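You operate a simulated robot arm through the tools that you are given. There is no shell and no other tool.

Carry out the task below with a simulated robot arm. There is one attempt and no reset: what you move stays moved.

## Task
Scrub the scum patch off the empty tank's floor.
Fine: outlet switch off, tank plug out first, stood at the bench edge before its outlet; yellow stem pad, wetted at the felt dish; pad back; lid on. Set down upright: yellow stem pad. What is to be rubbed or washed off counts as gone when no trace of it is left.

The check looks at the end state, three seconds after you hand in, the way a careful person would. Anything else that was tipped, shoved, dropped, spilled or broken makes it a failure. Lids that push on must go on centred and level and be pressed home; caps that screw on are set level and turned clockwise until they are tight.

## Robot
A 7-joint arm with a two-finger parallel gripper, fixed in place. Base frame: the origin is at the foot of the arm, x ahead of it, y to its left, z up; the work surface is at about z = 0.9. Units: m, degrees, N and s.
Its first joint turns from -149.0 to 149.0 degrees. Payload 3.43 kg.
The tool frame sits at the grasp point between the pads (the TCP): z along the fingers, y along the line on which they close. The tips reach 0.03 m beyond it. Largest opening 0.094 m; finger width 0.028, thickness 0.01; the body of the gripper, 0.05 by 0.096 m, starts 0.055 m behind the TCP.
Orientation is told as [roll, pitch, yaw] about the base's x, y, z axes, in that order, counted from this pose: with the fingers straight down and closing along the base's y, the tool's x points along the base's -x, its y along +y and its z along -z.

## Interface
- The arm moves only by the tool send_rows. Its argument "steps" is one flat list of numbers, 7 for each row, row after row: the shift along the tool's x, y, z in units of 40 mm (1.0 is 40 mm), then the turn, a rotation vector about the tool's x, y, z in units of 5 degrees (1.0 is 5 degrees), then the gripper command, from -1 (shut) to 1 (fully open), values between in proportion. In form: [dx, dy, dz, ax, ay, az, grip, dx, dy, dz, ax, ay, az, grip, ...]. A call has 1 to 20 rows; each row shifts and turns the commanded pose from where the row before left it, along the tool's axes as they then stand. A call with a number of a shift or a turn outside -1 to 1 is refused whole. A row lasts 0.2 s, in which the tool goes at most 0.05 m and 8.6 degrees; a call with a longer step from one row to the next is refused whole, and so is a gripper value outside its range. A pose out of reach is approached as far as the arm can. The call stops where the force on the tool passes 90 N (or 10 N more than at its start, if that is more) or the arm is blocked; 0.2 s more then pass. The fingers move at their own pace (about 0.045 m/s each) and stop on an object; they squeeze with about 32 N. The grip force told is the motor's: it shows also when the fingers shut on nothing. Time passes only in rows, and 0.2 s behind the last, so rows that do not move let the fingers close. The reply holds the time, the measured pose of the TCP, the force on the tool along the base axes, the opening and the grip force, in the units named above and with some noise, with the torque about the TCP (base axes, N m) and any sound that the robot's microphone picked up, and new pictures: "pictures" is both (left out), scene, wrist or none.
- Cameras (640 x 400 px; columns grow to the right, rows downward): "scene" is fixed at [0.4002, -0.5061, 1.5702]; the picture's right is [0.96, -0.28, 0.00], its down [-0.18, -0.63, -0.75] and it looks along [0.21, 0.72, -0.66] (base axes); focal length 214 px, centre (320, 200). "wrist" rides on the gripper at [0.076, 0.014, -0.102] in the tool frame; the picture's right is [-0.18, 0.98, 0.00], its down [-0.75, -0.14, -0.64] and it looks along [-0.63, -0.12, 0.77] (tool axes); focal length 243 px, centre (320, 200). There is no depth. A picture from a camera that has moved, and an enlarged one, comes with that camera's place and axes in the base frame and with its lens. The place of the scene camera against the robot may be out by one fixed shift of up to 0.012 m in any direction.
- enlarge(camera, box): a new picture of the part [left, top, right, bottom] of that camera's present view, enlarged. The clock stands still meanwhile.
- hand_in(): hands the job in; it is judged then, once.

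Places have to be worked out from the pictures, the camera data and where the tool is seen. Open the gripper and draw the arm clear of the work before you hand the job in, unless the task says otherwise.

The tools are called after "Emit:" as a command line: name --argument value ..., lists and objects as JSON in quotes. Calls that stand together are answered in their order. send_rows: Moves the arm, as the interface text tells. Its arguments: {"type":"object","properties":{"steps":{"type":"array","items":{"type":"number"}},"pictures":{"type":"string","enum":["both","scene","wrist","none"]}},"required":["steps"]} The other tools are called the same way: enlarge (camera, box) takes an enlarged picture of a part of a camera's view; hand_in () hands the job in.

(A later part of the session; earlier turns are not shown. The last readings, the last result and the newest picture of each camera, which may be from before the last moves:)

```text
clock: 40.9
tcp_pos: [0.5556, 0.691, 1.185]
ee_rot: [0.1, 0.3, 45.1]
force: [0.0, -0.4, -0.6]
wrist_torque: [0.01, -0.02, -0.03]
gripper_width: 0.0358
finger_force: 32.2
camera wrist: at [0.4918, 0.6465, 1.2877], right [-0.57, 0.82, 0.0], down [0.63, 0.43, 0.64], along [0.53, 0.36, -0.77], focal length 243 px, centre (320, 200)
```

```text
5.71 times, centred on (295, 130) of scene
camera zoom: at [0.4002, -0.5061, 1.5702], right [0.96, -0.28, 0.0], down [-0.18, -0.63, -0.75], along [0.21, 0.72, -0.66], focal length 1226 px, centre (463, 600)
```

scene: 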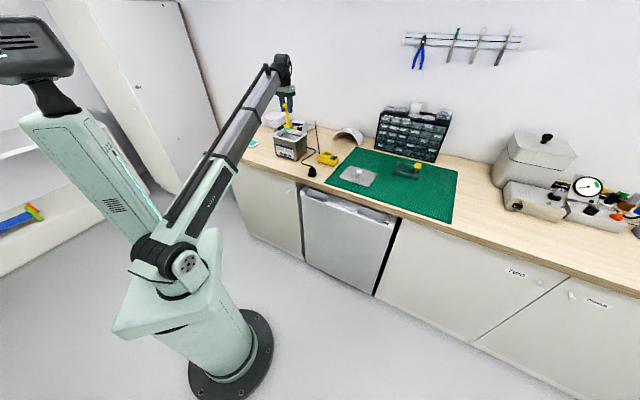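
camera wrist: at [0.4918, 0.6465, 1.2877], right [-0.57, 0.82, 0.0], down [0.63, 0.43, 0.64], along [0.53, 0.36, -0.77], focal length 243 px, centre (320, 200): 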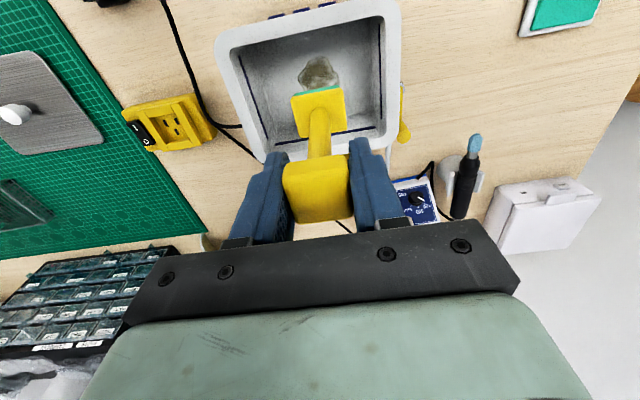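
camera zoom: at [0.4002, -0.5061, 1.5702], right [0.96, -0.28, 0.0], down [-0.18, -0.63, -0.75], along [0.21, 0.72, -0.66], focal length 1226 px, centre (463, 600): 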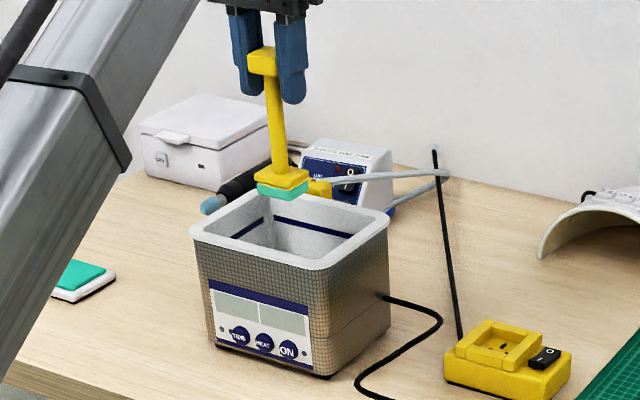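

Pad is centred over the tank opening. Descending into the tank to just above the floor.

Emit:
send_rows --steps '[0, 0, 0.5, 0, 0, 0, -1, 0, 0, 0.5, 0, 0, 0, -1, 0, 0, 0.5, 0, 0, 0, -1, 0, 0, 0.5, 0, 0, 0, -1, 0, 0, 0.3, 0, 0, 0, -1, 0, 0, 0, 0, 0, 0, -1]'

Emit:
enlarge --camera "wrist" --box '[220, 50, 420, 200]'

Emit:
enlarge --camera "scene" --box '[265, 105, 325, 165]'

```text
clock: 42.2
tcp_pos: [0.5541, 0.6907, 1.0918]
ee_rot: [0.1, 0.3, 45.1]
force: [0.2, -0.1, -1.0]
wrist_torque: [-0.02, 0.02, -0.04]
gripper_width: 0.0357
finger_force: 32.3
camera wrist: at [0.4912, 0.6476, 1.195], right [-0.57, 0.82, 0.0], down [0.63, 0.43, 0.64], along [0.53, 0.36, -0.77], focal length 243 px, centre (320, 200)
```

scene: 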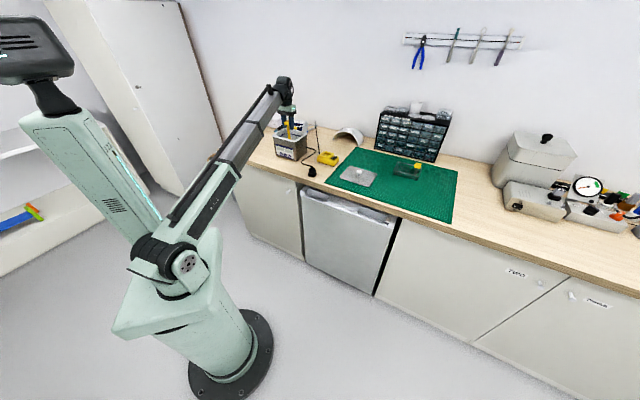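
wrist: 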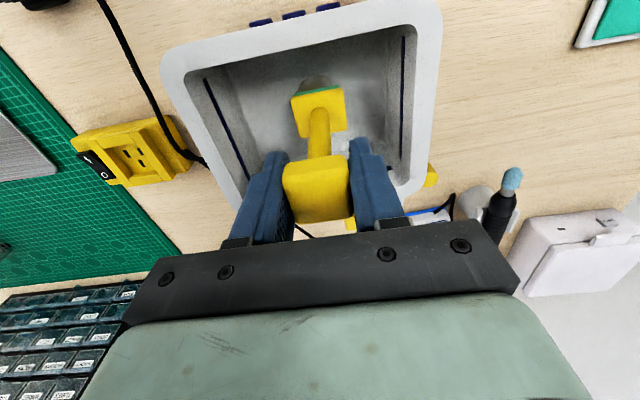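

```text
2.67 times, centred on (320, 125) of wrist
camera zoom: at [0.4912, 0.6476, 1.195], right [-0.57, 0.82, 0.0], down [0.63, 0.43, 0.64], along [0.53, 0.36, -0.77], focal length 647 px, centre (320, 400)
```

zoom: 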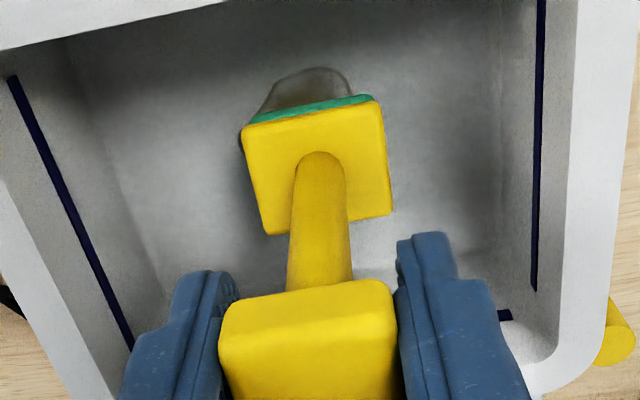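

```text
6.67 times, centred on (295, 135) of scene
camera zoom: at [0.4002, -0.5061, 1.5702], right [0.96, -0.28, 0.0], down [-0.18, -0.63, -0.75], along [0.21, 0.72, -0.66], focal length 1430 px, centre (487, 633)
```

zoom: 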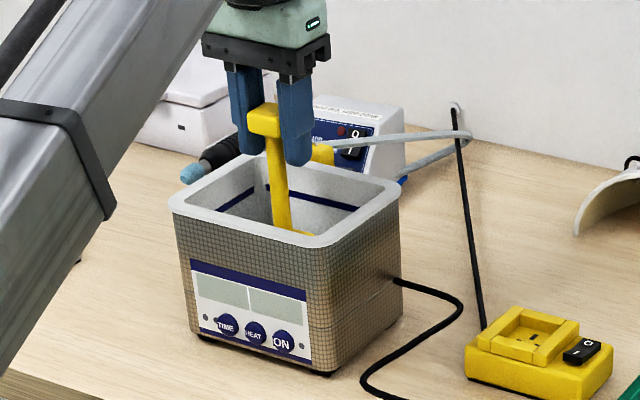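

Pad bottom should be about 1 cm above the floor. Stepping down in 2 mm increments until contact.

Emit:
send_rows --steps '[0, 0, 0.05, 0, 0, 0, -1, 0, 0, 0.05, 0, 0, 0, -1, 0, 0, 0.05, 0, 0, 0, -1, 0, 0, 0.05, 0, 0, 0, -1, 0, 0, 0, 0, 0, 0, -1]' --pictures "none"

```text
clock: 43.5
tcp_pos: [0.5543, 0.6907, 1.0858]
ee_rot: [0.1, 0.3, 45.1]
force: [1.0, 0.3, -1.2]
wrist_torque: [-0.02, 0.01, -0.02]
gripper_width: 0.0354
finger_force: 32.0
```

No contact yet (TCP z≈1.085). Continuing.

Emit:
send_rows --steps '[0, 0, 0.04, 0, 0, 0, -1, 0, 0, 0.04, 0, 0, 0, -1, 0, 0, 0, 0, 0, 0, -1]' --pictures "none"

```text
clock: 44.2
tcp_pos: [0.554, 0.6907, 1.0808]
ee_rot: [0.1, 0.2, 45.2]
force: [-0.2, -0.8, -1.3]
wrist_torque: [0.02, 0.02, 0.0]
gripper_width: 0.0359
finger_force: 31.8
```

Emit:
send_rows --steps '[0, 0, 0.04, 0, 0, 0, -1, 0, 0, 0, 0, 0, 0, -1]' --pictures "none"

```text
clock: 44.9
tcp_pos: [0.5545, 0.692, 1.0781]
ee_rot: [0.0, 0.1, 45.1]
force: [0.0, 0.5, -0.9]
wrist_torque: [-0.02, 0.01, -0.03]
gripper_width: 0.0358
finger_force: 31.7
```

Still free at TCP z≈1.079. Continuing down in 1.6 mm steps.

Emit:
send_rows --steps '[0, 0, 0.04, 0, 0, 0, -1, 0, 0, 0.04, 0, 0, 0, -1, 0, 0, 0, 0, 0, 0, -1]' --pictures "none"

```text
clock: 45.6
tcp_pos: [0.5539, 0.6911, 1.0763]
ee_rot: [0.1, 0.2, 45.1]
force: [0.6, 0.1, -1.3]
wrist_torque: [0.01, -0.01, -0.01]
gripper_width: 0.0358
finger_force: 32.2
```

Emit:
send_rows --steps '[0, 0, 0.04, 0, 0, 0, -1, 0, 0, 0.04, 0, 0, 0, -1, 0, 0, 0, 0, 0, 0, -1]' --pictures "wrist"

Emit:
enlarge --camera "wrist" --box '[260, 60, 380, 150]'

```text
clock: 46.5
tcp_pos: [0.5534, 0.6912, 1.0747]
ee_rot: [0.1, 0.0, 45.0]
force: [2.2, -0.1, 36.3]
wrist_torque: [-0.27, 0.11, -0.02]
gripper_width: 0.0357
finger_force: 32.2
camera wrist: at [0.4899, 0.6478, 1.1784], right [-0.57, 0.82, 0.0], down [0.63, 0.43, 0.64], along [0.53, 0.36, -0.77], focal length 243 px, centre (320, 200)
```

wrist: 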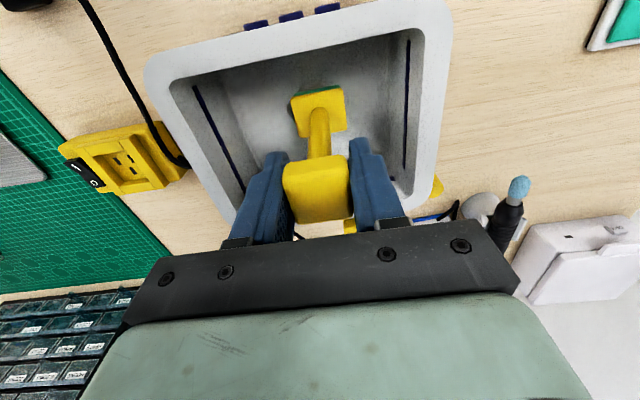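

```text
4.44 times, centred on (320, 105) of wrist
camera zoom: at [0.4899, 0.6478, 1.1784], right [-0.57, 0.82, 0.0], down [0.63, 0.43, 0.64], along [0.53, 0.36, -0.77], focal length 1078 px, centre (320, 622)
```

zoom: 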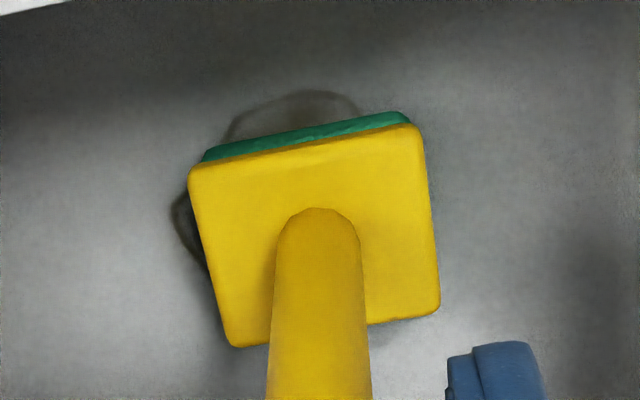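

Contact at TCP z≈1.0747 (36 N). Easing force slightly and making a first gentle stroke to check lateral forces.

Emit:
send_rows --steps '[0, 0, -0.015, 0, 0, 0, -1, 0, -0.15, 0, 0, 0, 0, -1, 0, -0.15, 0, 0, 0, 0, -1, 0, -0.15, 0, 0, 0, 0, -1, 0, -0.1, 0, 0, 0, 0, -1]' --pictures "wrist"

Emit:
enlarge --camera "wrist" --box '[260, 60, 380, 150]'

```text
clock: 47.6
tcp_pos: [0.5697, 0.675, 1.0741]
ee_rot: [0.0, 0.3, 45.0]
force: [-1.8, 4.7, 33.5]
wrist_torque: [0.41, 0.31, 0.0]
gripper_width: 0.038
finger_force: 31.9
camera wrist: at [0.506, 0.6321, 1.1771], right [-0.56, 0.83, 0.0], down [0.63, 0.43, 0.64], along [0.53, 0.36, -0.77], focal length 243 px, centre (320, 200)
```

wrist: 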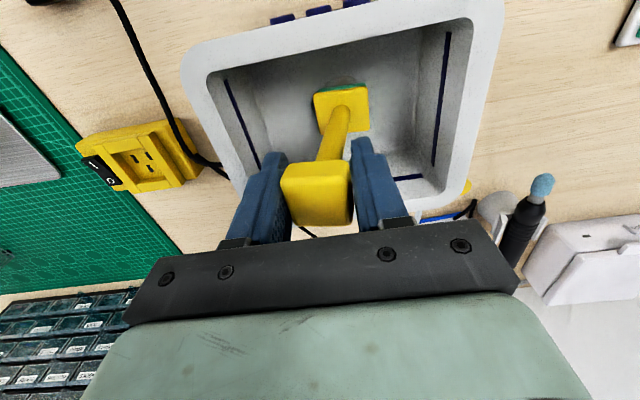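

```text
4.44 times, centred on (320, 105) of wrist
camera zoom: at [0.506, 0.6321, 1.1771], right [-0.56, 0.83, 0.0], down [0.63, 0.43, 0.64], along [0.53, 0.36, -0.77], focal length 1078 px, centre (320, 622)
```

zoom: 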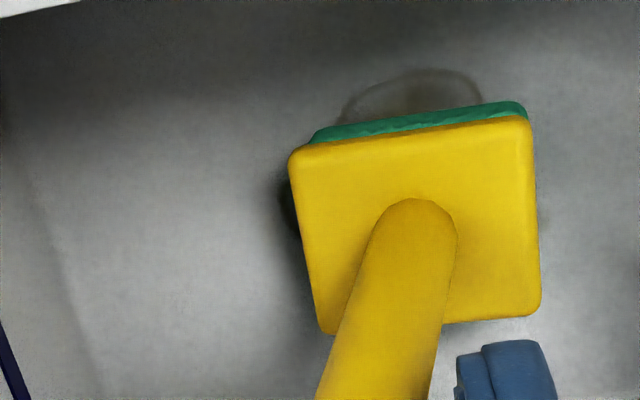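

The base stuck while the stem tilted in the grip — too much normal force. Moving back to straighten, then lightening the pressure.

Emit:
send_rows --steps '[0, 0.15, 0, 0, 0, 0, -1, 0, 0.15, 0, 0, 0, 0, -1, 0, 0.15, 0, 0, 0, 0, -1, 0, 0.1, 0, 0, 0, 0, -1, 0, 0, -0.02, 0, 0, 0, -1]' --pictures "wrist"

Emit:
enlarge --camera "wrist" --box '[260, 60, 380, 150]'

```text
clock: 48.9
tcp_pos: [0.5536, 0.6914, 1.0743]
ee_rot: [0.2, 0.2, 45.0]
force: [-0.7, -0.6, -0.5]
wrist_torque: [0.01, 0.0, 0.01]
gripper_width: 0.0365
finger_force: 31.9
camera wrist: at [0.4899, 0.6483, 1.1775], right [-0.57, 0.82, 0.0], down [0.63, 0.43, 0.64], along [0.53, 0.36, -0.77], focal length 243 px, centre (320, 200)
```

wrist: 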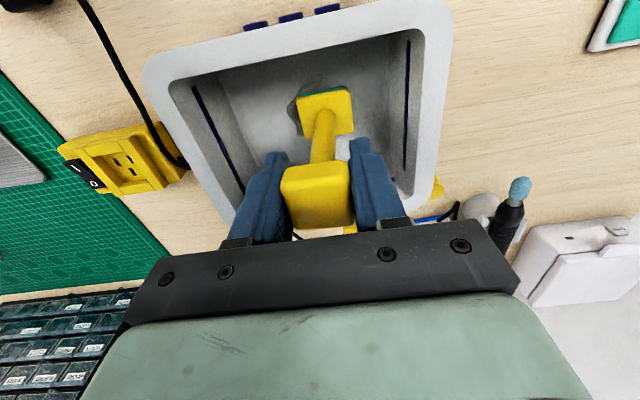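

```text
4.44 times, centred on (320, 105) of wrist
camera zoom: at [0.4899, 0.6483, 1.1775], right [-0.57, 0.82, 0.0], down [0.63, 0.43, 0.64], along [0.53, 0.36, -0.77], focal length 1078 px, centre (320, 622)
```

zoom: 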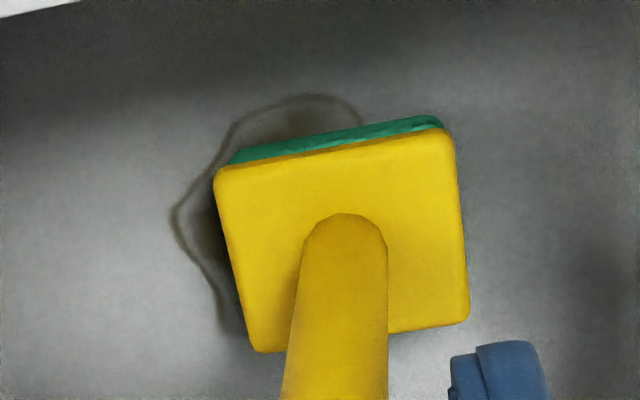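

Pad is now just clear (force ≈ 0), with a small residual lean in the grip. I'll lower in 0.4 mm increments to find a light contact.

Emit:
send_rows --steps '[0, 0, 0.01, 0, 0, 0, -1, 0, 0, 0, 0, 0, 0, -1]' --pictures "none"

Emit:
send_rows --steps '[0, 0, 0.01, 0, 0, 0, -1, 0, 0, 0, 0, 0, 0, -1]' --pictures "none"

```text
clock: 49.5
tcp_pos: [0.5535, 0.6912, 1.0732]
ee_rot: [0.2, 0.1, 45.0]
force: [-0.2, 0.2, -0.8]
wrist_torque: [-0.01, 0.0, 0.01]
gripper_width: 0.0366
finger_force: 32.5
```

```text
clock: 50.0
tcp_pos: [0.5531, 0.6924, 1.0738]
ee_rot: [0.2, 0.2, 45.2]
force: [0.2, -0.4, -1.1]
wrist_torque: [-0.02, -0.02, -0.01]
gripper_width: 0.0367
finger_force: 32.0
```

Emit:
send_rows --steps '[0, 0, 0.01, 0, 0, 0, -1, 0, 0, 0, 0, 0, 0, -1]' --pictures "none"

Emit:
send_rows --steps '[0, 0, 0.01, 0, 0, 0, -1, 0, 0, 0, 0, 0, 0, -1]' --pictures "none"

Emit:
send_rows --steps '[0, 0, 0.01, 0, 0, 0, -1, 0, 0, 0, 0, 0, 0, -1]' --pictures "none"

```text
clock: 50.6
tcp_pos: [0.5557, 0.6926, 1.0719]
ee_rot: [0.1, 0.2, 45.2]
force: [0.1, 0.2, -1.4]
wrist_torque: [0.02, -0.03, 0.02]
gripper_width: 0.0362
finger_force: 32.0
```

```text
clock: 51.2
tcp_pos: [0.5543, 0.6915, 1.0731]
ee_rot: [0.2, 0.2, 45.1]
force: [-0.2, -0.2, -1.6]
wrist_torque: [0.01, -0.02, 0.01]
gripper_width: 0.0362
finger_force: 31.5
```

```text
clock: 51.9
tcp_pos: [0.5545, 0.692, 1.0718]
ee_rot: [0.1, 0.2, 45.1]
force: [0.4, 0.6, -0.8]
wrist_torque: [0.01, 0.01, 0.0]
gripper_width: 0.0359
finger_force: 32.1
```

No contact yet; the grip width is recovering (block straightening). Continuing down in tiny steps.

Emit:
send_rows --steps '[0, 0, 0.01, 0, 0, 0, -1, 0, 0, 0.01, 0, 0, 0, -1, 0, 0, 0, 0, 0, 0, -1]' --pictures "none"

Emit:
send_rows --steps '[0, 0, 0.01, 0, 0, 0, -1, 0, 0, 0, 0, 0, 0, -1]' --pictures "wrist"

Emit:
enlarge --camera "wrist" --box '[260, 60, 380, 150]'

Emit:
enlarge --camera "scene" --box '[265, 105, 325, 165]'

```text
clock: 52.6
tcp_pos: [0.5542, 0.691, 1.0716]
ee_rot: [0.1, 0.2, 45.0]
force: [0.5, -0.2, -1.9]
wrist_torque: [0.03, -0.01, 0.0]
gripper_width: 0.0358
finger_force: 31.7
```

```text
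clock: 53.2
tcp_pos: [0.5544, 0.6913, 1.0713]
ee_rot: [0.1, 0.1, 44.9]
force: [0.5, 0.5, -0.8]
wrist_torque: [0.0, -0.01, 0.02]
gripper_width: 0.0361
finger_force: 32.2
camera wrist: at [0.4902, 0.6485, 1.1744], right [-0.57, 0.82, 0.0], down [0.63, 0.43, 0.64], along [0.53, 0.36, -0.77], focal length 243 px, centre (320, 200)
```

wrist: 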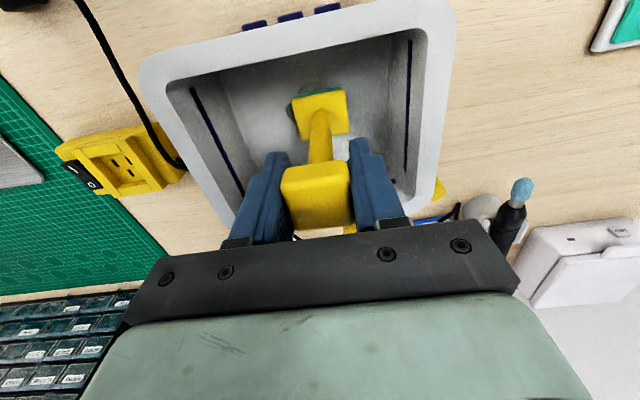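

```text
4.44 times, centred on (320, 105) of wrist
camera zoom: at [0.4902, 0.6485, 1.1744], right [-0.57, 0.82, 0.0], down [0.63, 0.43, 0.64], along [0.53, 0.36, -0.77], focal length 1078 px, centre (320, 622)
```

zoom: 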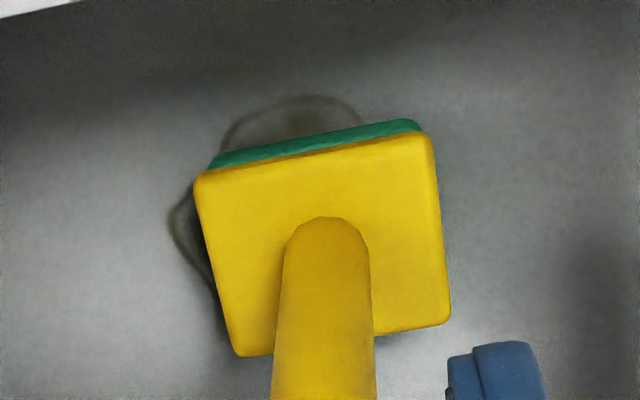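

```text
6.67 times, centred on (295, 135) of scene
camera zoom: at [0.4002, -0.5061, 1.5702], right [0.96, -0.28, 0.0], down [-0.18, -0.63, -0.75], along [0.21, 0.72, -0.66], focal length 1430 px, centre (487, 633)
```

zoom: 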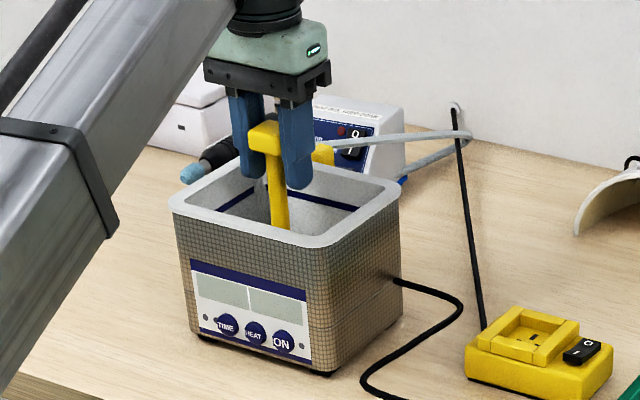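

The pad has straightened in the grip. Continuing down carefully.

Emit:
send_rows --steps '[0, 0, 0.01, 0, 0, 0, -1, 0, 0, 0.01, 0, 0, 0, -1, 0, 0, 0, 0, 0, 0, -1]' --pictures "none"

Emit:
send_rows --steps '[0, 0, 0.01, 0, 0, 0, -1, 0, 0, 0, 0, 0, 0, -1]' --pictures "none"

Emit:
send_rows --steps '[0, 0, 0.01, 0, 0, 0, -1, 0, 0, 0, 0, 0, 0, -1]' --pictures "none"

Emit:
send_rows --steps '[0, 0, 0.01, 0, 0, 0, -1, 0, 0, 0, 0, 0, 0, -1]' --pictures "none"

```text
clock: 54.0
tcp_pos: [0.5529, 0.6921, 1.0705]
ee_rot: [0.1, 0.2, 45.1]
force: [0.3, 1.7, 3.7]
wrist_torque: [0.04, 0.05, 0.01]
gripper_width: 0.0358
finger_force: 31.5
```

```text
clock: 54.6
tcp_pos: [0.5534, 0.6911, 1.0708]
ee_rot: [0.1, 0.2, 45.0]
force: [0.1, 3.5, 8.3]
wrist_torque: [0.1, 0.07, -0.01]
gripper_width: 0.0356
finger_force: 31.9
```

```text
clock: 55.2
tcp_pos: [0.5539, 0.6918, 1.0702]
ee_rot: [0.1, 0.3, 45.2]
force: [-1.2, 3.5, 14.5]
wrist_torque: [0.09, 0.06, 0.02]
gripper_width: 0.0355
finger_force: 32.1
```

```text
clock: 55.9
tcp_pos: [0.5527, 0.6911, 1.0717]
ee_rot: [0.1, 0.2, 45.0]
force: [-1.3, 2.5, 14.2]
wrist_torque: [-0.03, 0.0, 0.04]
gripper_width: 0.0357
finger_force: 32.1
```

Light contact found (~14 N). Easing to roughly 7 N and stroking along n by small steps to see whether the base slides.

Emit:
send_rows --steps '[0, 0, -0.018, 0, 0, 0, -1, 0.1, 0, 0, 0, 0, 0, -1, 0.1, 0, 0, 0, 0, 0, -1, 0.1, 0, 0, 0, 0, 0, -1]' --pictures "wrist"

Emit:
enlarge --camera "wrist" --box '[260, 60, 380, 150]'

```text
clock: 56.9
tcp_pos: [0.5447, 0.6826, 1.0707]
ee_rot: [0.1, 0.2, 45.0]
force: [3.5, 9.3, 16.5]
wrist_torque: [0.76, -0.47, 0.15]
gripper_width: 0.0358
finger_force: 32.0
camera wrist: at [0.481, 0.6391, 1.1738], right [-0.57, 0.82, 0.0], down [0.63, 0.43, 0.64], along [0.53, 0.36, -0.77], focal length 243 px, centre (320, 200)
```

wrist: 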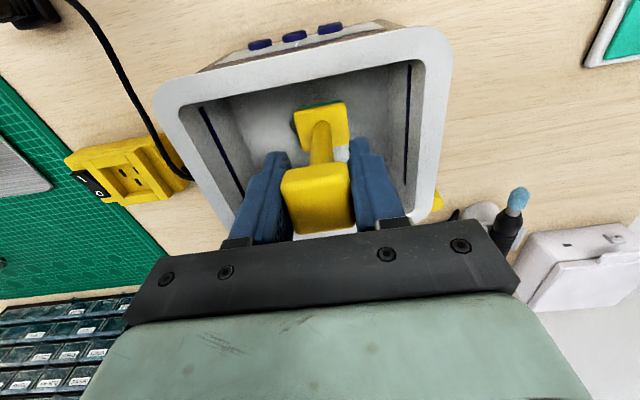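

```text
4.44 times, centred on (320, 105) of wrist
camera zoom: at [0.481, 0.6391, 1.1738], right [-0.57, 0.82, 0.0], down [0.63, 0.43, 0.64], along [0.53, 0.36, -0.77], focal length 1078 px, centre (320, 622)
```

zoom: 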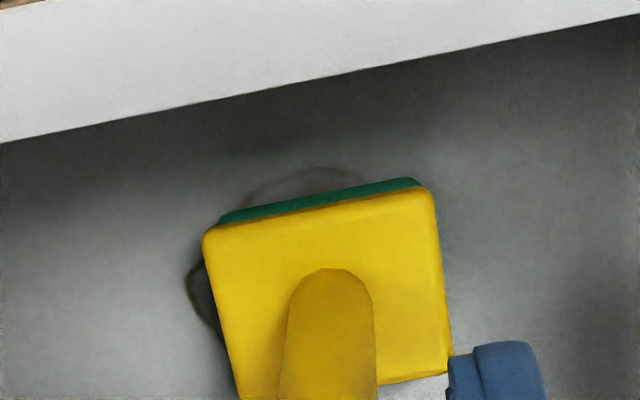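

Base mostly stuck again (lateral 9 N at 16 N normal). I'll return, lighten to ~3–4 N, and try again along w, where the finger faces resist tilting.

Emit:
send_rows --steps '[-0.1, 0, 0, 0, 0, 0, -1, -0.1, 0, 0, 0, 0, 0, -1, -0.1, 0, 0, 0, 0, 0, -1, 0, 0, 0, 0, 0, 0, -1]' --pictures "none"

Emit:
send_rows --steps '[0, 0, -0.01, 0, 0, 0, -1, 0, 0, 0, 0, 0, 0, -1]' --pictures "none"

```text
clock: 57.9
tcp_pos: [0.5555, 0.6911, 1.0713]
ee_rot: [0.0, 0.2, 44.9]
force: [-2.1, -2.4, 3.1]
wrist_torque: [-0.33, 0.24, -0.05]
gripper_width: 0.0358
finger_force: 32.4
```

```text
clock: 58.5
tcp_pos: [0.5553, 0.692, 1.0711]
ee_rot: [0.2, 0.3, 45.1]
force: [-0.7, -0.3, -0.2]
wrist_torque: [0.02, 0.0, 0.03]
gripper_width: 0.0361
finger_force: 32.1
```

Now at zero contact; stepping down 0.5 mm for a very light touch and stroking along w 12 mm.

Emit:
send_rows --steps '[0, 0, 0.013, 0, 0, 0, -1, 0, 0, 0, 0, 0, 0, -1]' --pictures "none"

Emit:
send_rows --steps '[0, -0.1, 0, 0, 0, 0, -1, 0, -0.1, 0, 0, 0, 0, -1, 0, -0.1, 0, 0, 0, 0, -1]' --pictures "wrist"

Emit:
enlarge --camera "wrist" --box '[260, 60, 380, 150]'

```text
clock: 59.0
tcp_pos: [0.5536, 0.6907, 1.0691]
ee_rot: [0.1, 0.2, 45.2]
force: [0.0, -0.2, 3.6]
wrist_torque: [-0.03, -0.01, 0.0]
gripper_width: 0.0359
finger_force: 31.8
```

```text
clock: 59.9
tcp_pos: [0.5607, 0.6831, 1.0699]
ee_rot: [0.0, 0.2, 45.1]
force: [-6.8, 6.4, 13.7]
wrist_torque: [0.43, 0.62, -0.1]
gripper_width: 0.0357
finger_force: 32.2
camera wrist: at [0.4979, 0.6395, 1.1732], right [-0.57, 0.82, 0.0], down [0.63, 0.43, 0.64], along [0.53, 0.36, -0.77], focal length 243 px, centre (320, 200)
```

wrist: 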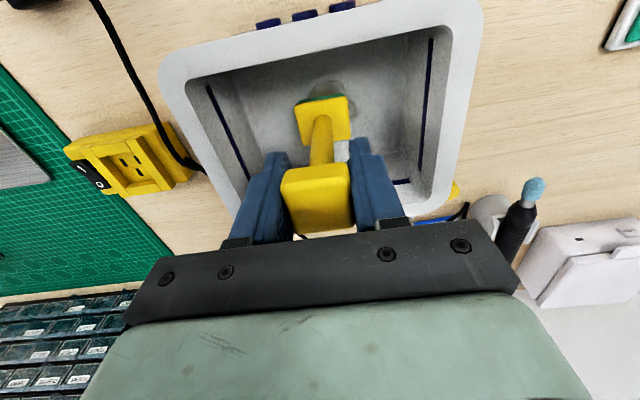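

```text
4.44 times, centred on (320, 105) of wrist
camera zoom: at [0.4979, 0.6395, 1.1732], right [-0.57, 0.82, 0.0], down [0.63, 0.43, 0.64], along [0.53, 0.36, -0.77], focal length 1078 px, centre (320, 622)
```

zoom: 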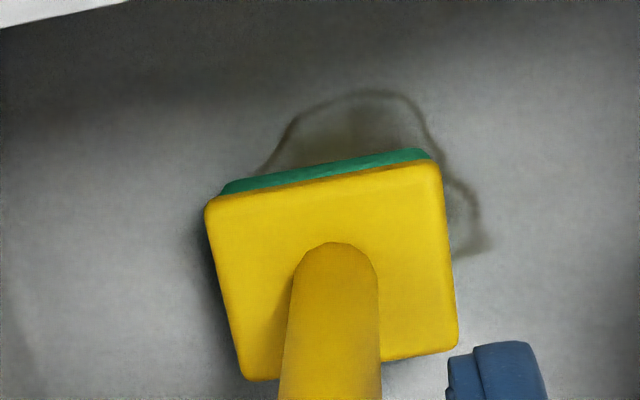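

Now the base slides along w. Continuing strokes: a bit further -w, then sweep +w to w≈0.118.

Emit:
send_rows --steps '[0, -0.1, 0, 0, 0, 0, -1, 0, -0.1, 0, 0, 0, 0, -1, 0, 0.12, 0, 0, 0, 0, -1, 0, 0.12, 0, 0, 0, 0, -1, 0, 0.12, 0, 0, 0, 0, -1, 0, 0.12, 0, 0, 0, 0, -1, 0, 0.12, 0, 0, 0, 0, -1, 0, 0.12, 0, 0, 0, 0, -1, 0, 0.12, 0, 0, 0, 0, -1, 0, 0.12, 0, 0, 0, 0, -1]' --pictures "wrist"

Emit:
enlarge --camera "wrist" --box '[240, 50, 400, 170]'

Emit:
enlarge --camera "scene" --box '[265, 105, 325, 165]'

```text
clock: 62.0
tcp_pos: [0.5427, 0.7058, 1.0696]
ee_rot: [0.2, 0.2, 45.0]
force: [-0.9, -0.1, -1.0]
wrist_torque: [-0.01, -0.02, -0.01]
gripper_width: 0.0359
finger_force: 32.1
camera wrist: at [0.4776, 0.662, 1.1728], right [-0.57, 0.82, 0.0], down [0.63, 0.43, 0.64], along [0.53, 0.36, -0.77], focal length 243 px, centre (320, 200)
```

wrist: 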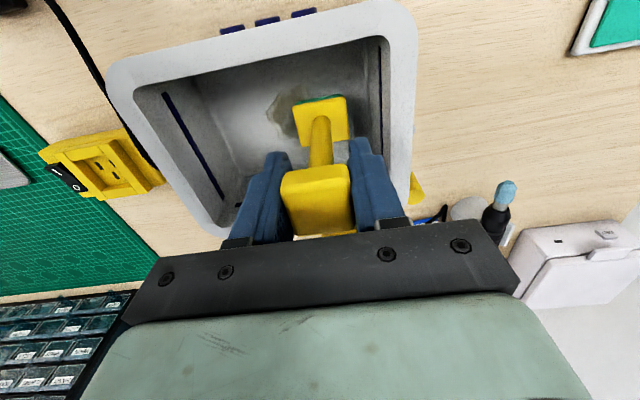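

```text
3.33 times, centred on (320, 110) of wrist
camera zoom: at [0.4776, 0.662, 1.1728], right [-0.57, 0.82, 0.0], down [0.63, 0.43, 0.64], along [0.53, 0.36, -0.77], focal length 809 px, centre (320, 500)
```

zoom: 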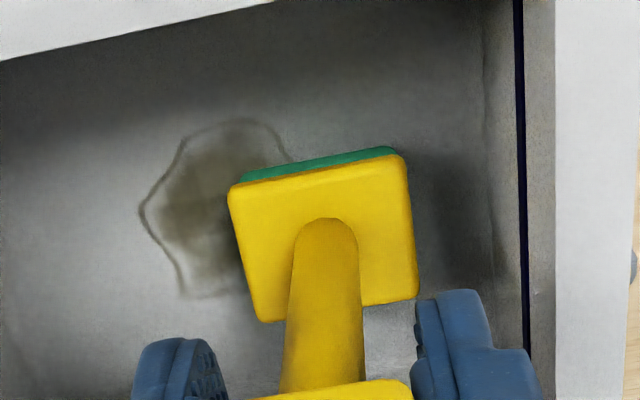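

```text
6.67 times, centred on (295, 135) of scene
camera zoom: at [0.4002, -0.5061, 1.5702], right [0.96, -0.28, 0.0], down [-0.18, -0.63, -0.75], along [0.21, 0.72, -0.66], focal length 1430 px, centre (487, 633)
```

zoom: 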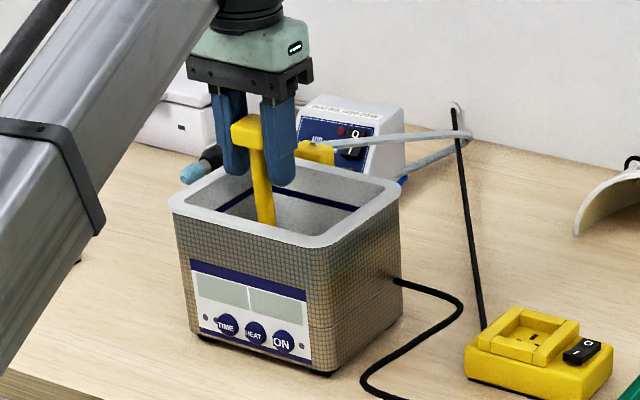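

Contact was lost during the return stroke. I'll lift the pad clear a few cm to inspect how the patch responded.

Emit:
send_rows --steps '[0, 0, -0.6, 0, 0, 0, -1, 0, 0, -0.6, 0, 0, 0, -1, 0, 0, 0, 0, 0, 0, -1]' --pictures "wrist"

Emit:
enlarge --camera "wrist" --box '[220, 20, 380, 140]'

```text
clock: 62.9
tcp_pos: [0.5414, 0.7048, 1.1183]
ee_rot: [0.0, 0.3, 45.2]
force: [-0.8, 0.2, -1.1]
wrist_torque: [0.0, 0.01, 0.01]
gripper_width: 0.0358
finger_force: 32.3
camera wrist: at [0.478, 0.661, 1.2214], right [-0.57, 0.82, 0.0], down [0.63, 0.43, 0.64], along [0.53, 0.36, -0.77], focal length 243 px, centre (320, 200)
```

wrist: 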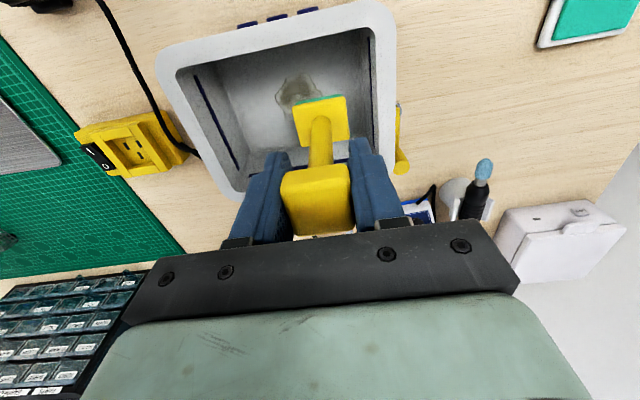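

```text
3.33 times, centred on (300, 80) of wrist
camera zoom: at [0.478, 0.661, 1.2214], right [-0.57, 0.82, 0.0], down [0.63, 0.43, 0.64], along [0.53, 0.36, -0.77], focal length 809 px, centre (387, 600)
```

zoom: 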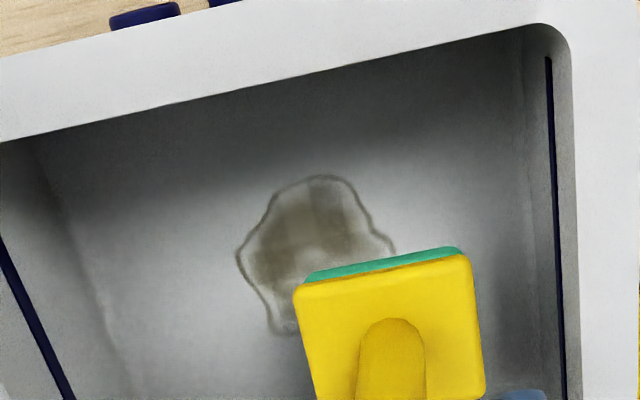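

The patch is already lighter where rubbed, so it works, but I want a stiffer hold. I'll stand the pad on the tank floor in the centre, then re-grip lower so the block backs against the palm.

Emit:
send_rows --steps '[0, -0.25, 0, 0, 0, 0, -1, 0, -0.25, 0, 0, 0, 0, -1, 0, 0, 0.5, 0, 0, 0, -1, 0, 0, 0.5, 0, 0, 0, -1, 0, 0, 0.15, 0, 0, 0, -1, 0, 0, 0.03, 0, 0, 0, -1, 0, 0, 0, 0, 0, 0, -1]' --pictures "none"

Emit:
send_rows --steps '[0, 0, 0.015, 0, 0, 0, -1, 0, 0, 0, 0, 0, 0, -1]' --pictures "none"

Emit:
send_rows --steps '[0, 0, 0.015, 0, 0, 0, -1, 0, 0, 0, 0, 0, 0, -1]' --pictures "none"

```text
clock: 64.5
tcp_pos: [0.5545, 0.6914, 1.0692]
ee_rot: [0.1, 0.2, 45.1]
force: [0.4, -1.4, -1.6]
wrist_torque: [0.04, 0.04, 0.02]
gripper_width: 0.0358
finger_force: 32.3
```

```text
clock: 65.0
tcp_pos: [0.554, 0.6904, 1.0707]
ee_rot: [0.1, 0.2, 45.0]
force: [-0.1, -0.4, -1.2]
wrist_torque: [0.03, 0.04, -0.01]
gripper_width: 0.0359
finger_force: 32.0
```

```text
clock: 65.7
tcp_pos: [0.5556, 0.6907, 1.0687]
ee_rot: [0.1, 0.2, 45.0]
force: [-0.1, 0.4, -1.0]
wrist_torque: [-0.03, 0.0, -0.03]
gripper_width: 0.0359
finger_force: 31.6
```

Emit:
send_rows --steps '[0, 0, 0.015, 0, 0, 0, -1, 0, 0, 0, 0, 0, 0, -1]' --pictures "none"

Emit:
send_rows --steps '[0, 0, 0.015, 0, 0, 0, -1, 0, 0, 0, 0, 0, 0, -1]' --pictures "none"

Emit:
send_rows --steps '[0, 0, 0.015, 0, 0, 0, -1, 0, 0, 0, 0, 0, 0, -1]' --pictures "none"

```text
clock: 66.2
tcp_pos: [0.5543, 0.6905, 1.0698]
ee_rot: [0.2, 0.2, 45.1]
force: [-1.0, 1.3, -0.5]
wrist_torque: [-0.03, 0.02, -0.03]
gripper_width: 0.0359
finger_force: 32.0
```

```text
clock: 66.8
tcp_pos: [0.5559, 0.6907, 1.0676]
ee_rot: [0.2, 0.1, 45.0]
force: [-0.9, 0.3, -0.7]
wrist_torque: [-0.03, 0.02, 0.01]
gripper_width: 0.0358
finger_force: 32.3
```

```text
clock: 67.5
tcp_pos: [0.5558, 0.6908, 1.0688]
ee_rot: [0.1, 0.2, 45.1]
force: [-1.2, 2.2, 10.5]
wrist_torque: [-0.04, 0.08, -0.03]
gripper_width: 0.0357
finger_force: 32.1
```

Contact on the floor (10 N). Easing slightly and opening to ~60 mm so the pad stands on its own.

Emit:
send_rows --steps '[0, 0, -0.01, 0, 0, 0, -1, 0, 0, 0, 0, 0, 0, -0.1, 0, 0, 0, 0, 0, 0, 0.1, 0, 0, 0, 0, 0, 0, 0.28, 0, 0, 0, 0, 0, 0, 0.28]' --pictures "wrist"

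Emit:
enlarge --camera "wrist" --box '[220, 60, 420, 230]'

Emit:
enlarge --camera "scene" --box '[265, 105, 325, 165]'

```text
clock: 68.7
tcp_pos: [0.5543, 0.6889, 1.0681]
ee_rot: [0.0, 0.2, 45.1]
force: [0.7, 1.1, -0.3]
wrist_torque: [0.0, 0.0, 0.02]
gripper_width: 0.0603
finger_force: 0.1
camera wrist: at [0.4914, 0.6467, 1.1713], right [-0.57, 0.82, 0.0], down [0.63, 0.43, 0.64], along [0.53, 0.36, -0.77], focal length 243 px, centre (320, 200)
```

wrist: 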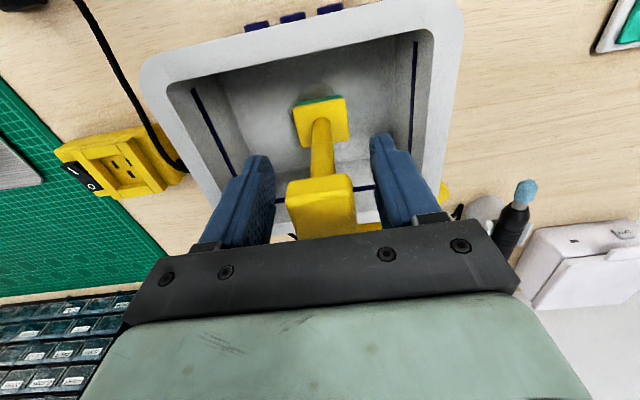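

```text
2.35 times, centred on (320, 145) of wrist
camera zoom: at [0.4914, 0.6467, 1.1713], right [-0.57, 0.82, 0.0], down [0.63, 0.43, 0.64], along [0.53, 0.36, -0.77], focal length 571 px, centre (320, 329)
```

zoom: 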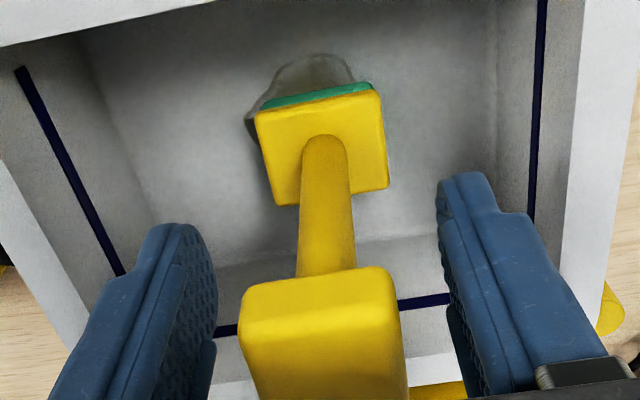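

```text
6.67 times, centred on (295, 135) of scene
camera zoom: at [0.4002, -0.5061, 1.5702], right [0.96, -0.28, 0.0], down [-0.18, -0.63, -0.75], along [0.21, 0.72, -0.66], focal length 1430 px, centre (487, 633)
```

zoom: 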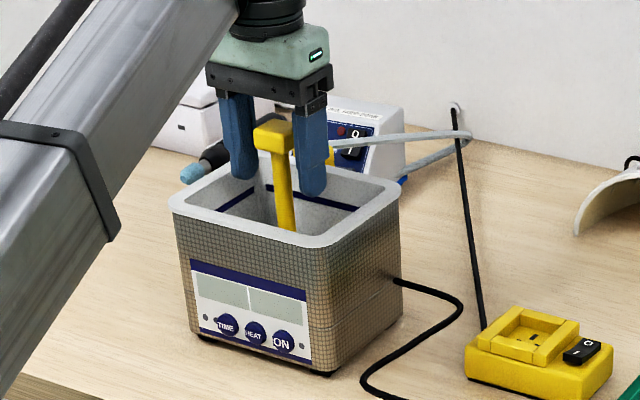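

The pad stands alone, centred in w but ~8 mm beyond the TCP in n (it had shifted in the grip). Re-centring and lowering the open gripper 34 mm around it.

Emit:
send_rows --steps '[-0.21, 0, 0, 0, 0, 0, 0.28, 0, 0, 0.3, 0, 0, 0, 0.28, 0, 0, 0.3, 0, 0, 0, 0.28, 0, 0, 0.25, 0, 0, 0, 0.28, 0, 0, 0, 0, 0, 0, 0.28]' --pictures "wrist"

Emit:
enlarge --camera "wrist" --box '[220, 60, 420, 230]'

Emit:
enlarge --camera "scene" --box '[265, 105, 325, 165]'

```text
clock: 69.8
tcp_pos: [0.5604, 0.6963, 1.0336]
ee_rot: [0.1, 0.2, 45.0]
force: [0.2, 0.8, 3.7]
wrist_torque: [0.02, 0.01, -0.03]
gripper_width: 0.0603
finger_force: 0.0
camera wrist: at [0.4971, 0.653, 1.137], right [-0.57, 0.82, 0.0], down [0.63, 0.43, 0.64], along [0.53, 0.36, -0.77], focal length 243 px, centre (320, 200)
```

wrist: 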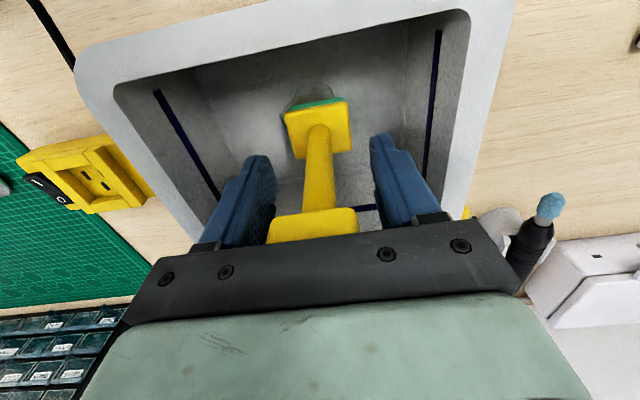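

```text
2.35 times, centred on (320, 145) of wrist
camera zoom: at [0.4971, 0.653, 1.137], right [-0.57, 0.82, 0.0], down [0.63, 0.43, 0.64], along [0.53, 0.36, -0.77], focal length 571 px, centre (320, 329)
```

zoom: 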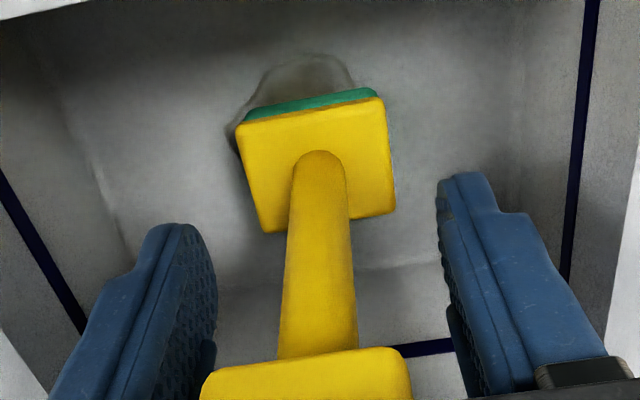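

```text
6.67 times, centred on (295, 135) of scene
camera zoom: at [0.4002, -0.5061, 1.5702], right [0.96, -0.28, 0.0], down [-0.18, -0.63, -0.75], along [0.21, 0.72, -0.66], focal length 1430 px, centre (487, 633)
```

zoom: 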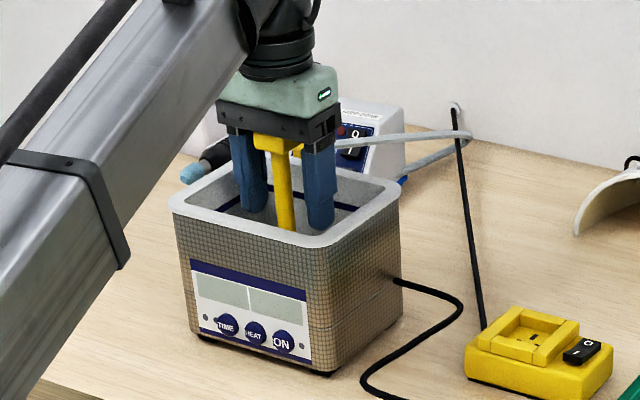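

Palm already rests lightly on the block top (3.7 N). Closing the fingers on the block here.

Emit:
send_rows --steps '[0, 0, 0, 0, 0, 0, -1, 0, 0, 0, 0, 0, 0, -1, 0, 0, 0, 0, 0, 0, -1, 0, 0, 0, 0, 0, 0, -1]' --pictures "wrist"

Emit:
enlarge --camera "wrist" --box '[220, 60, 420, 230]'

```text
clock: 70.8
tcp_pos: [0.5612, 0.6965, 1.0325]
ee_rot: [0.1, 0.1, 45.1]
force: [-1.4, 1.3, 3.2]
wrist_torque: [0.06, -0.01, 0.02]
gripper_width: 0.0358
finger_force: 32.0
camera wrist: at [0.497, 0.653, 1.137], right [-0.57, 0.82, 0.0], down [0.63, 0.43, 0.64], along [0.53, 0.36, -0.77], focal length 243 px, centre (320, 200)
```

wrist: 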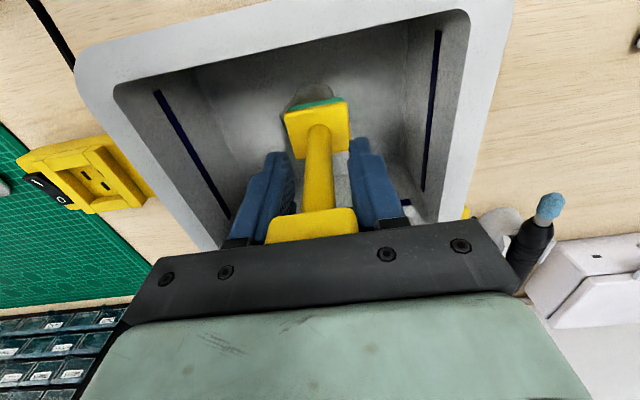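

```text
2.35 times, centred on (320, 145) of wrist
camera zoom: at [0.497, 0.653, 1.137], right [-0.57, 0.82, 0.0], down [0.63, 0.43, 0.64], along [0.53, 0.36, -0.77], focal length 571 px, centre (320, 329)
```

zoom: 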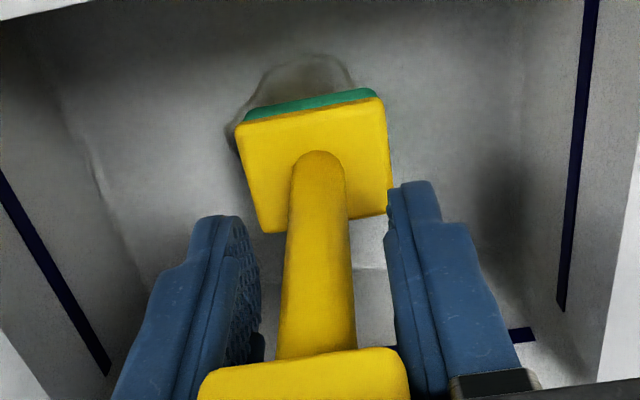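

Gripped with palm backing, ~3 N contact. Trying a stroke along w in 4 mm steps.

Emit:
send_rows --steps '[0, -0.12, 0, 0, 0, 0, -1, 0, -0.12, 0, 0, 0, 0, -1, 0, -0.12, 0, 0, 0, 0, -1, 0, -0.12, 0, 0, 0, 0, -1]' --pictures "wrist"

Emit:
enlarge --camera "wrist" --box '[220, 60, 420, 230]'

```text
clock: 71.8
tcp_pos: [0.575, 0.6838, 1.0347]
ee_rot: [0.0, 0.2, 44.9]
force: [0.7, 0.1, 1.3]
wrist_torque: [-0.02, -0.01, -0.01]
gripper_width: 0.0362
finger_force: 32.2
camera wrist: at [0.5112, 0.6394, 1.1373], right [-0.57, 0.82, 0.0], down [0.63, 0.43, 0.64], along [0.53, 0.36, -0.77], focal length 243 px, centre (320, 200)
```

wrist: 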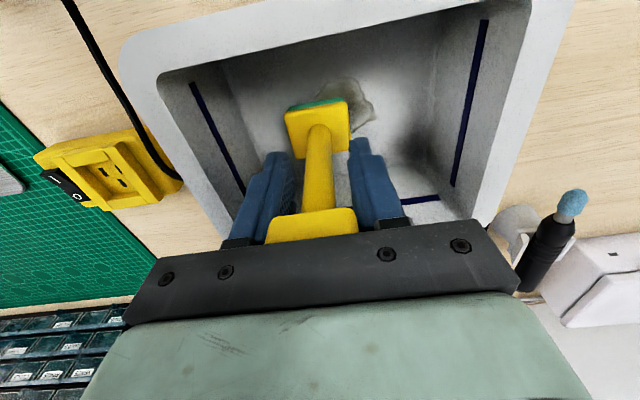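

```text
2.35 times, centred on (320, 145) of wrist
camera zoom: at [0.5112, 0.6394, 1.1373], right [-0.57, 0.82, 0.0], down [0.63, 0.43, 0.64], along [0.53, 0.36, -0.77], focal length 571 px, centre (320, 329)
```

zoom: 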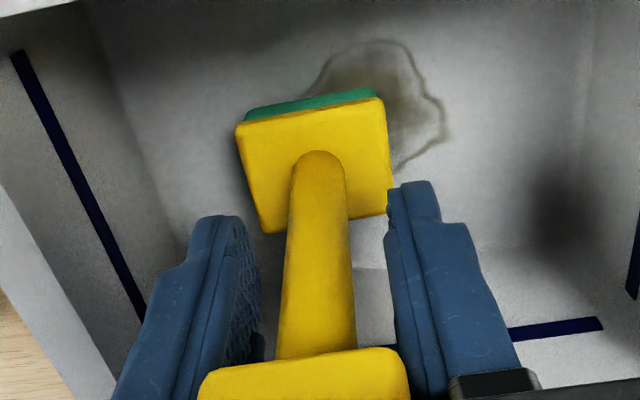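

Slides cleanly with no lean. Increasing pressure a bit and doing repeated sweeps along w.

Emit:
send_rows --steps '[0, 0, 0.012, 0, 0, 0, -1, 0, 0.15, 0, 0, 0, 0, -1, 0, 0.15, 0, 0, 0, 0, -1, 0, 0.15, 0, 0, 0, 0, -1, 0, 0.15, 0, 0, 0, 0, -1, 0, 0.15, 0, 0, 0, 0, -1, 0, 0.15, 0, 0, 0, 0, -1, 0, 0.15, 0, 0, 0, 0, -1]' --pictures "wrist"

Emit:
enlarge --camera "wrist" --box '[220, 60, 420, 230]'

```text
clock: 73.7
tcp_pos: [0.5443, 0.7131, 1.0337]
ee_rot: [0.1, 0.1, 45.2]
force: [1.5, -2.7, 2.2]
wrist_torque: [-0.12, -0.06, 0.01]
gripper_width: 0.0354
finger_force: 31.7
camera wrist: at [0.4807, 0.6694, 1.1372], right [-0.57, 0.82, 0.0], down [0.63, 0.43, 0.64], along [0.53, 0.36, -0.77], focal length 243 px, centre (320, 200)
```

wrist: 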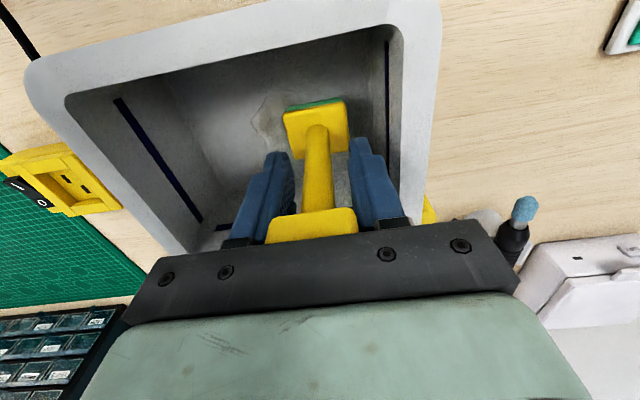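

```text
2.35 times, centred on (320, 145) of wrist
camera zoom: at [0.4807, 0.6694, 1.1372], right [-0.57, 0.82, 0.0], down [0.63, 0.43, 0.64], along [0.53, 0.36, -0.77], focal length 571 px, centre (320, 329)
```

zoom: 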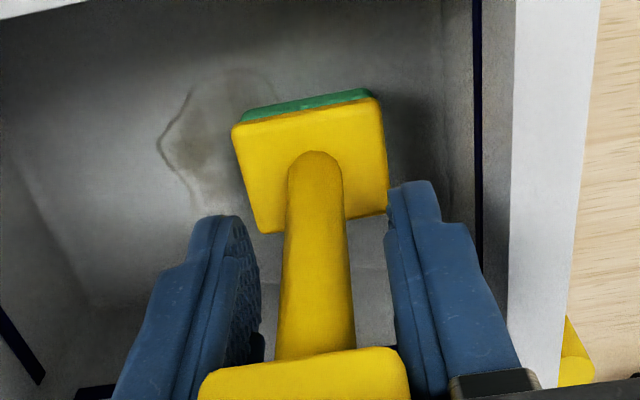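

The scum is coming off well. Sweeping back toward -w further (to w≈0.066) with a touch more pressure.

Emit:
send_rows --steps '[0, -0.1, 0.01, 0, 0, 0, -1, 0, -0.15, 0, 0, 0, 0, -1, 0, -0.15, 0, 0, 0, 0, -1, 0, -0.15, 0, 0, 0, 0, -1, 0, -0.15, 0, 0, 0, 0, -1, 0, -0.15, 0, 0, 0, 0, -1, 0, -0.15, 0, 0, 0, 0, -1, 0, -0.15, 0, 0, 0, 0, -1, 0, -0.15, 0, 0, 0, 0, -1]' --pictures "wrist"

Emit:
enlarge --camera "wrist" --box '[220, 60, 420, 230]'

```text
clock: 75.7
tcp_pos: [0.5807, 0.6768, 1.0376]
ee_rot: [0.2, 0.0, 45.3]
force: [-11.7, 17.1, 55.3]
wrist_torque: [1.17, 1.18, -0.12]
gripper_width: 0.0366
finger_force: 31.9
camera wrist: at [0.5167, 0.633, 1.1397], right [-0.57, 0.82, 0.01], down [0.63, 0.43, 0.64], along [0.53, 0.37, -0.77], focal length 243 px, centre (320, 200)
```

wrist: 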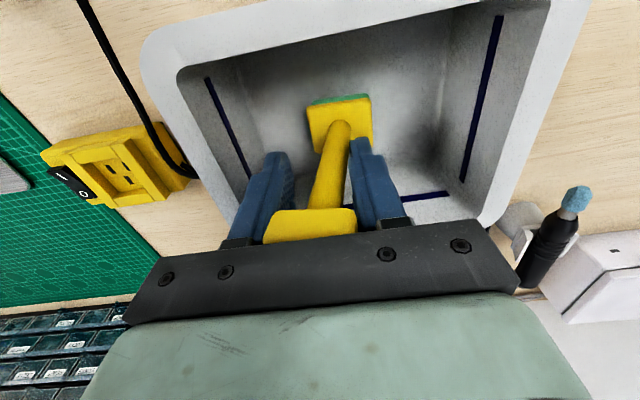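

```text
2.35 times, centred on (320, 145) of wrist
camera zoom: at [0.5167, 0.633, 1.1397], right [-0.57, 0.82, 0.01], down [0.63, 0.43, 0.64], along [0.53, 0.37, -0.77], focal length 571 px, centre (320, 329)
```

zoom: 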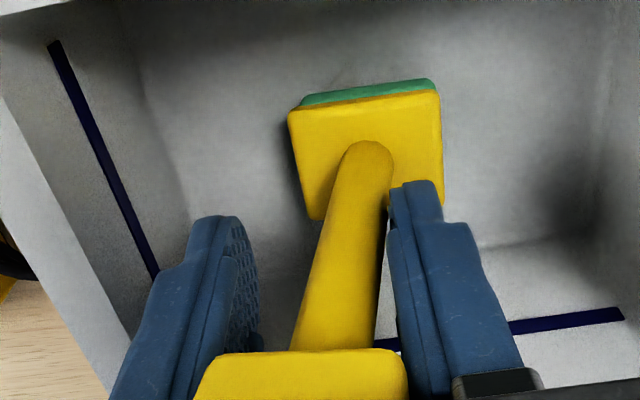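

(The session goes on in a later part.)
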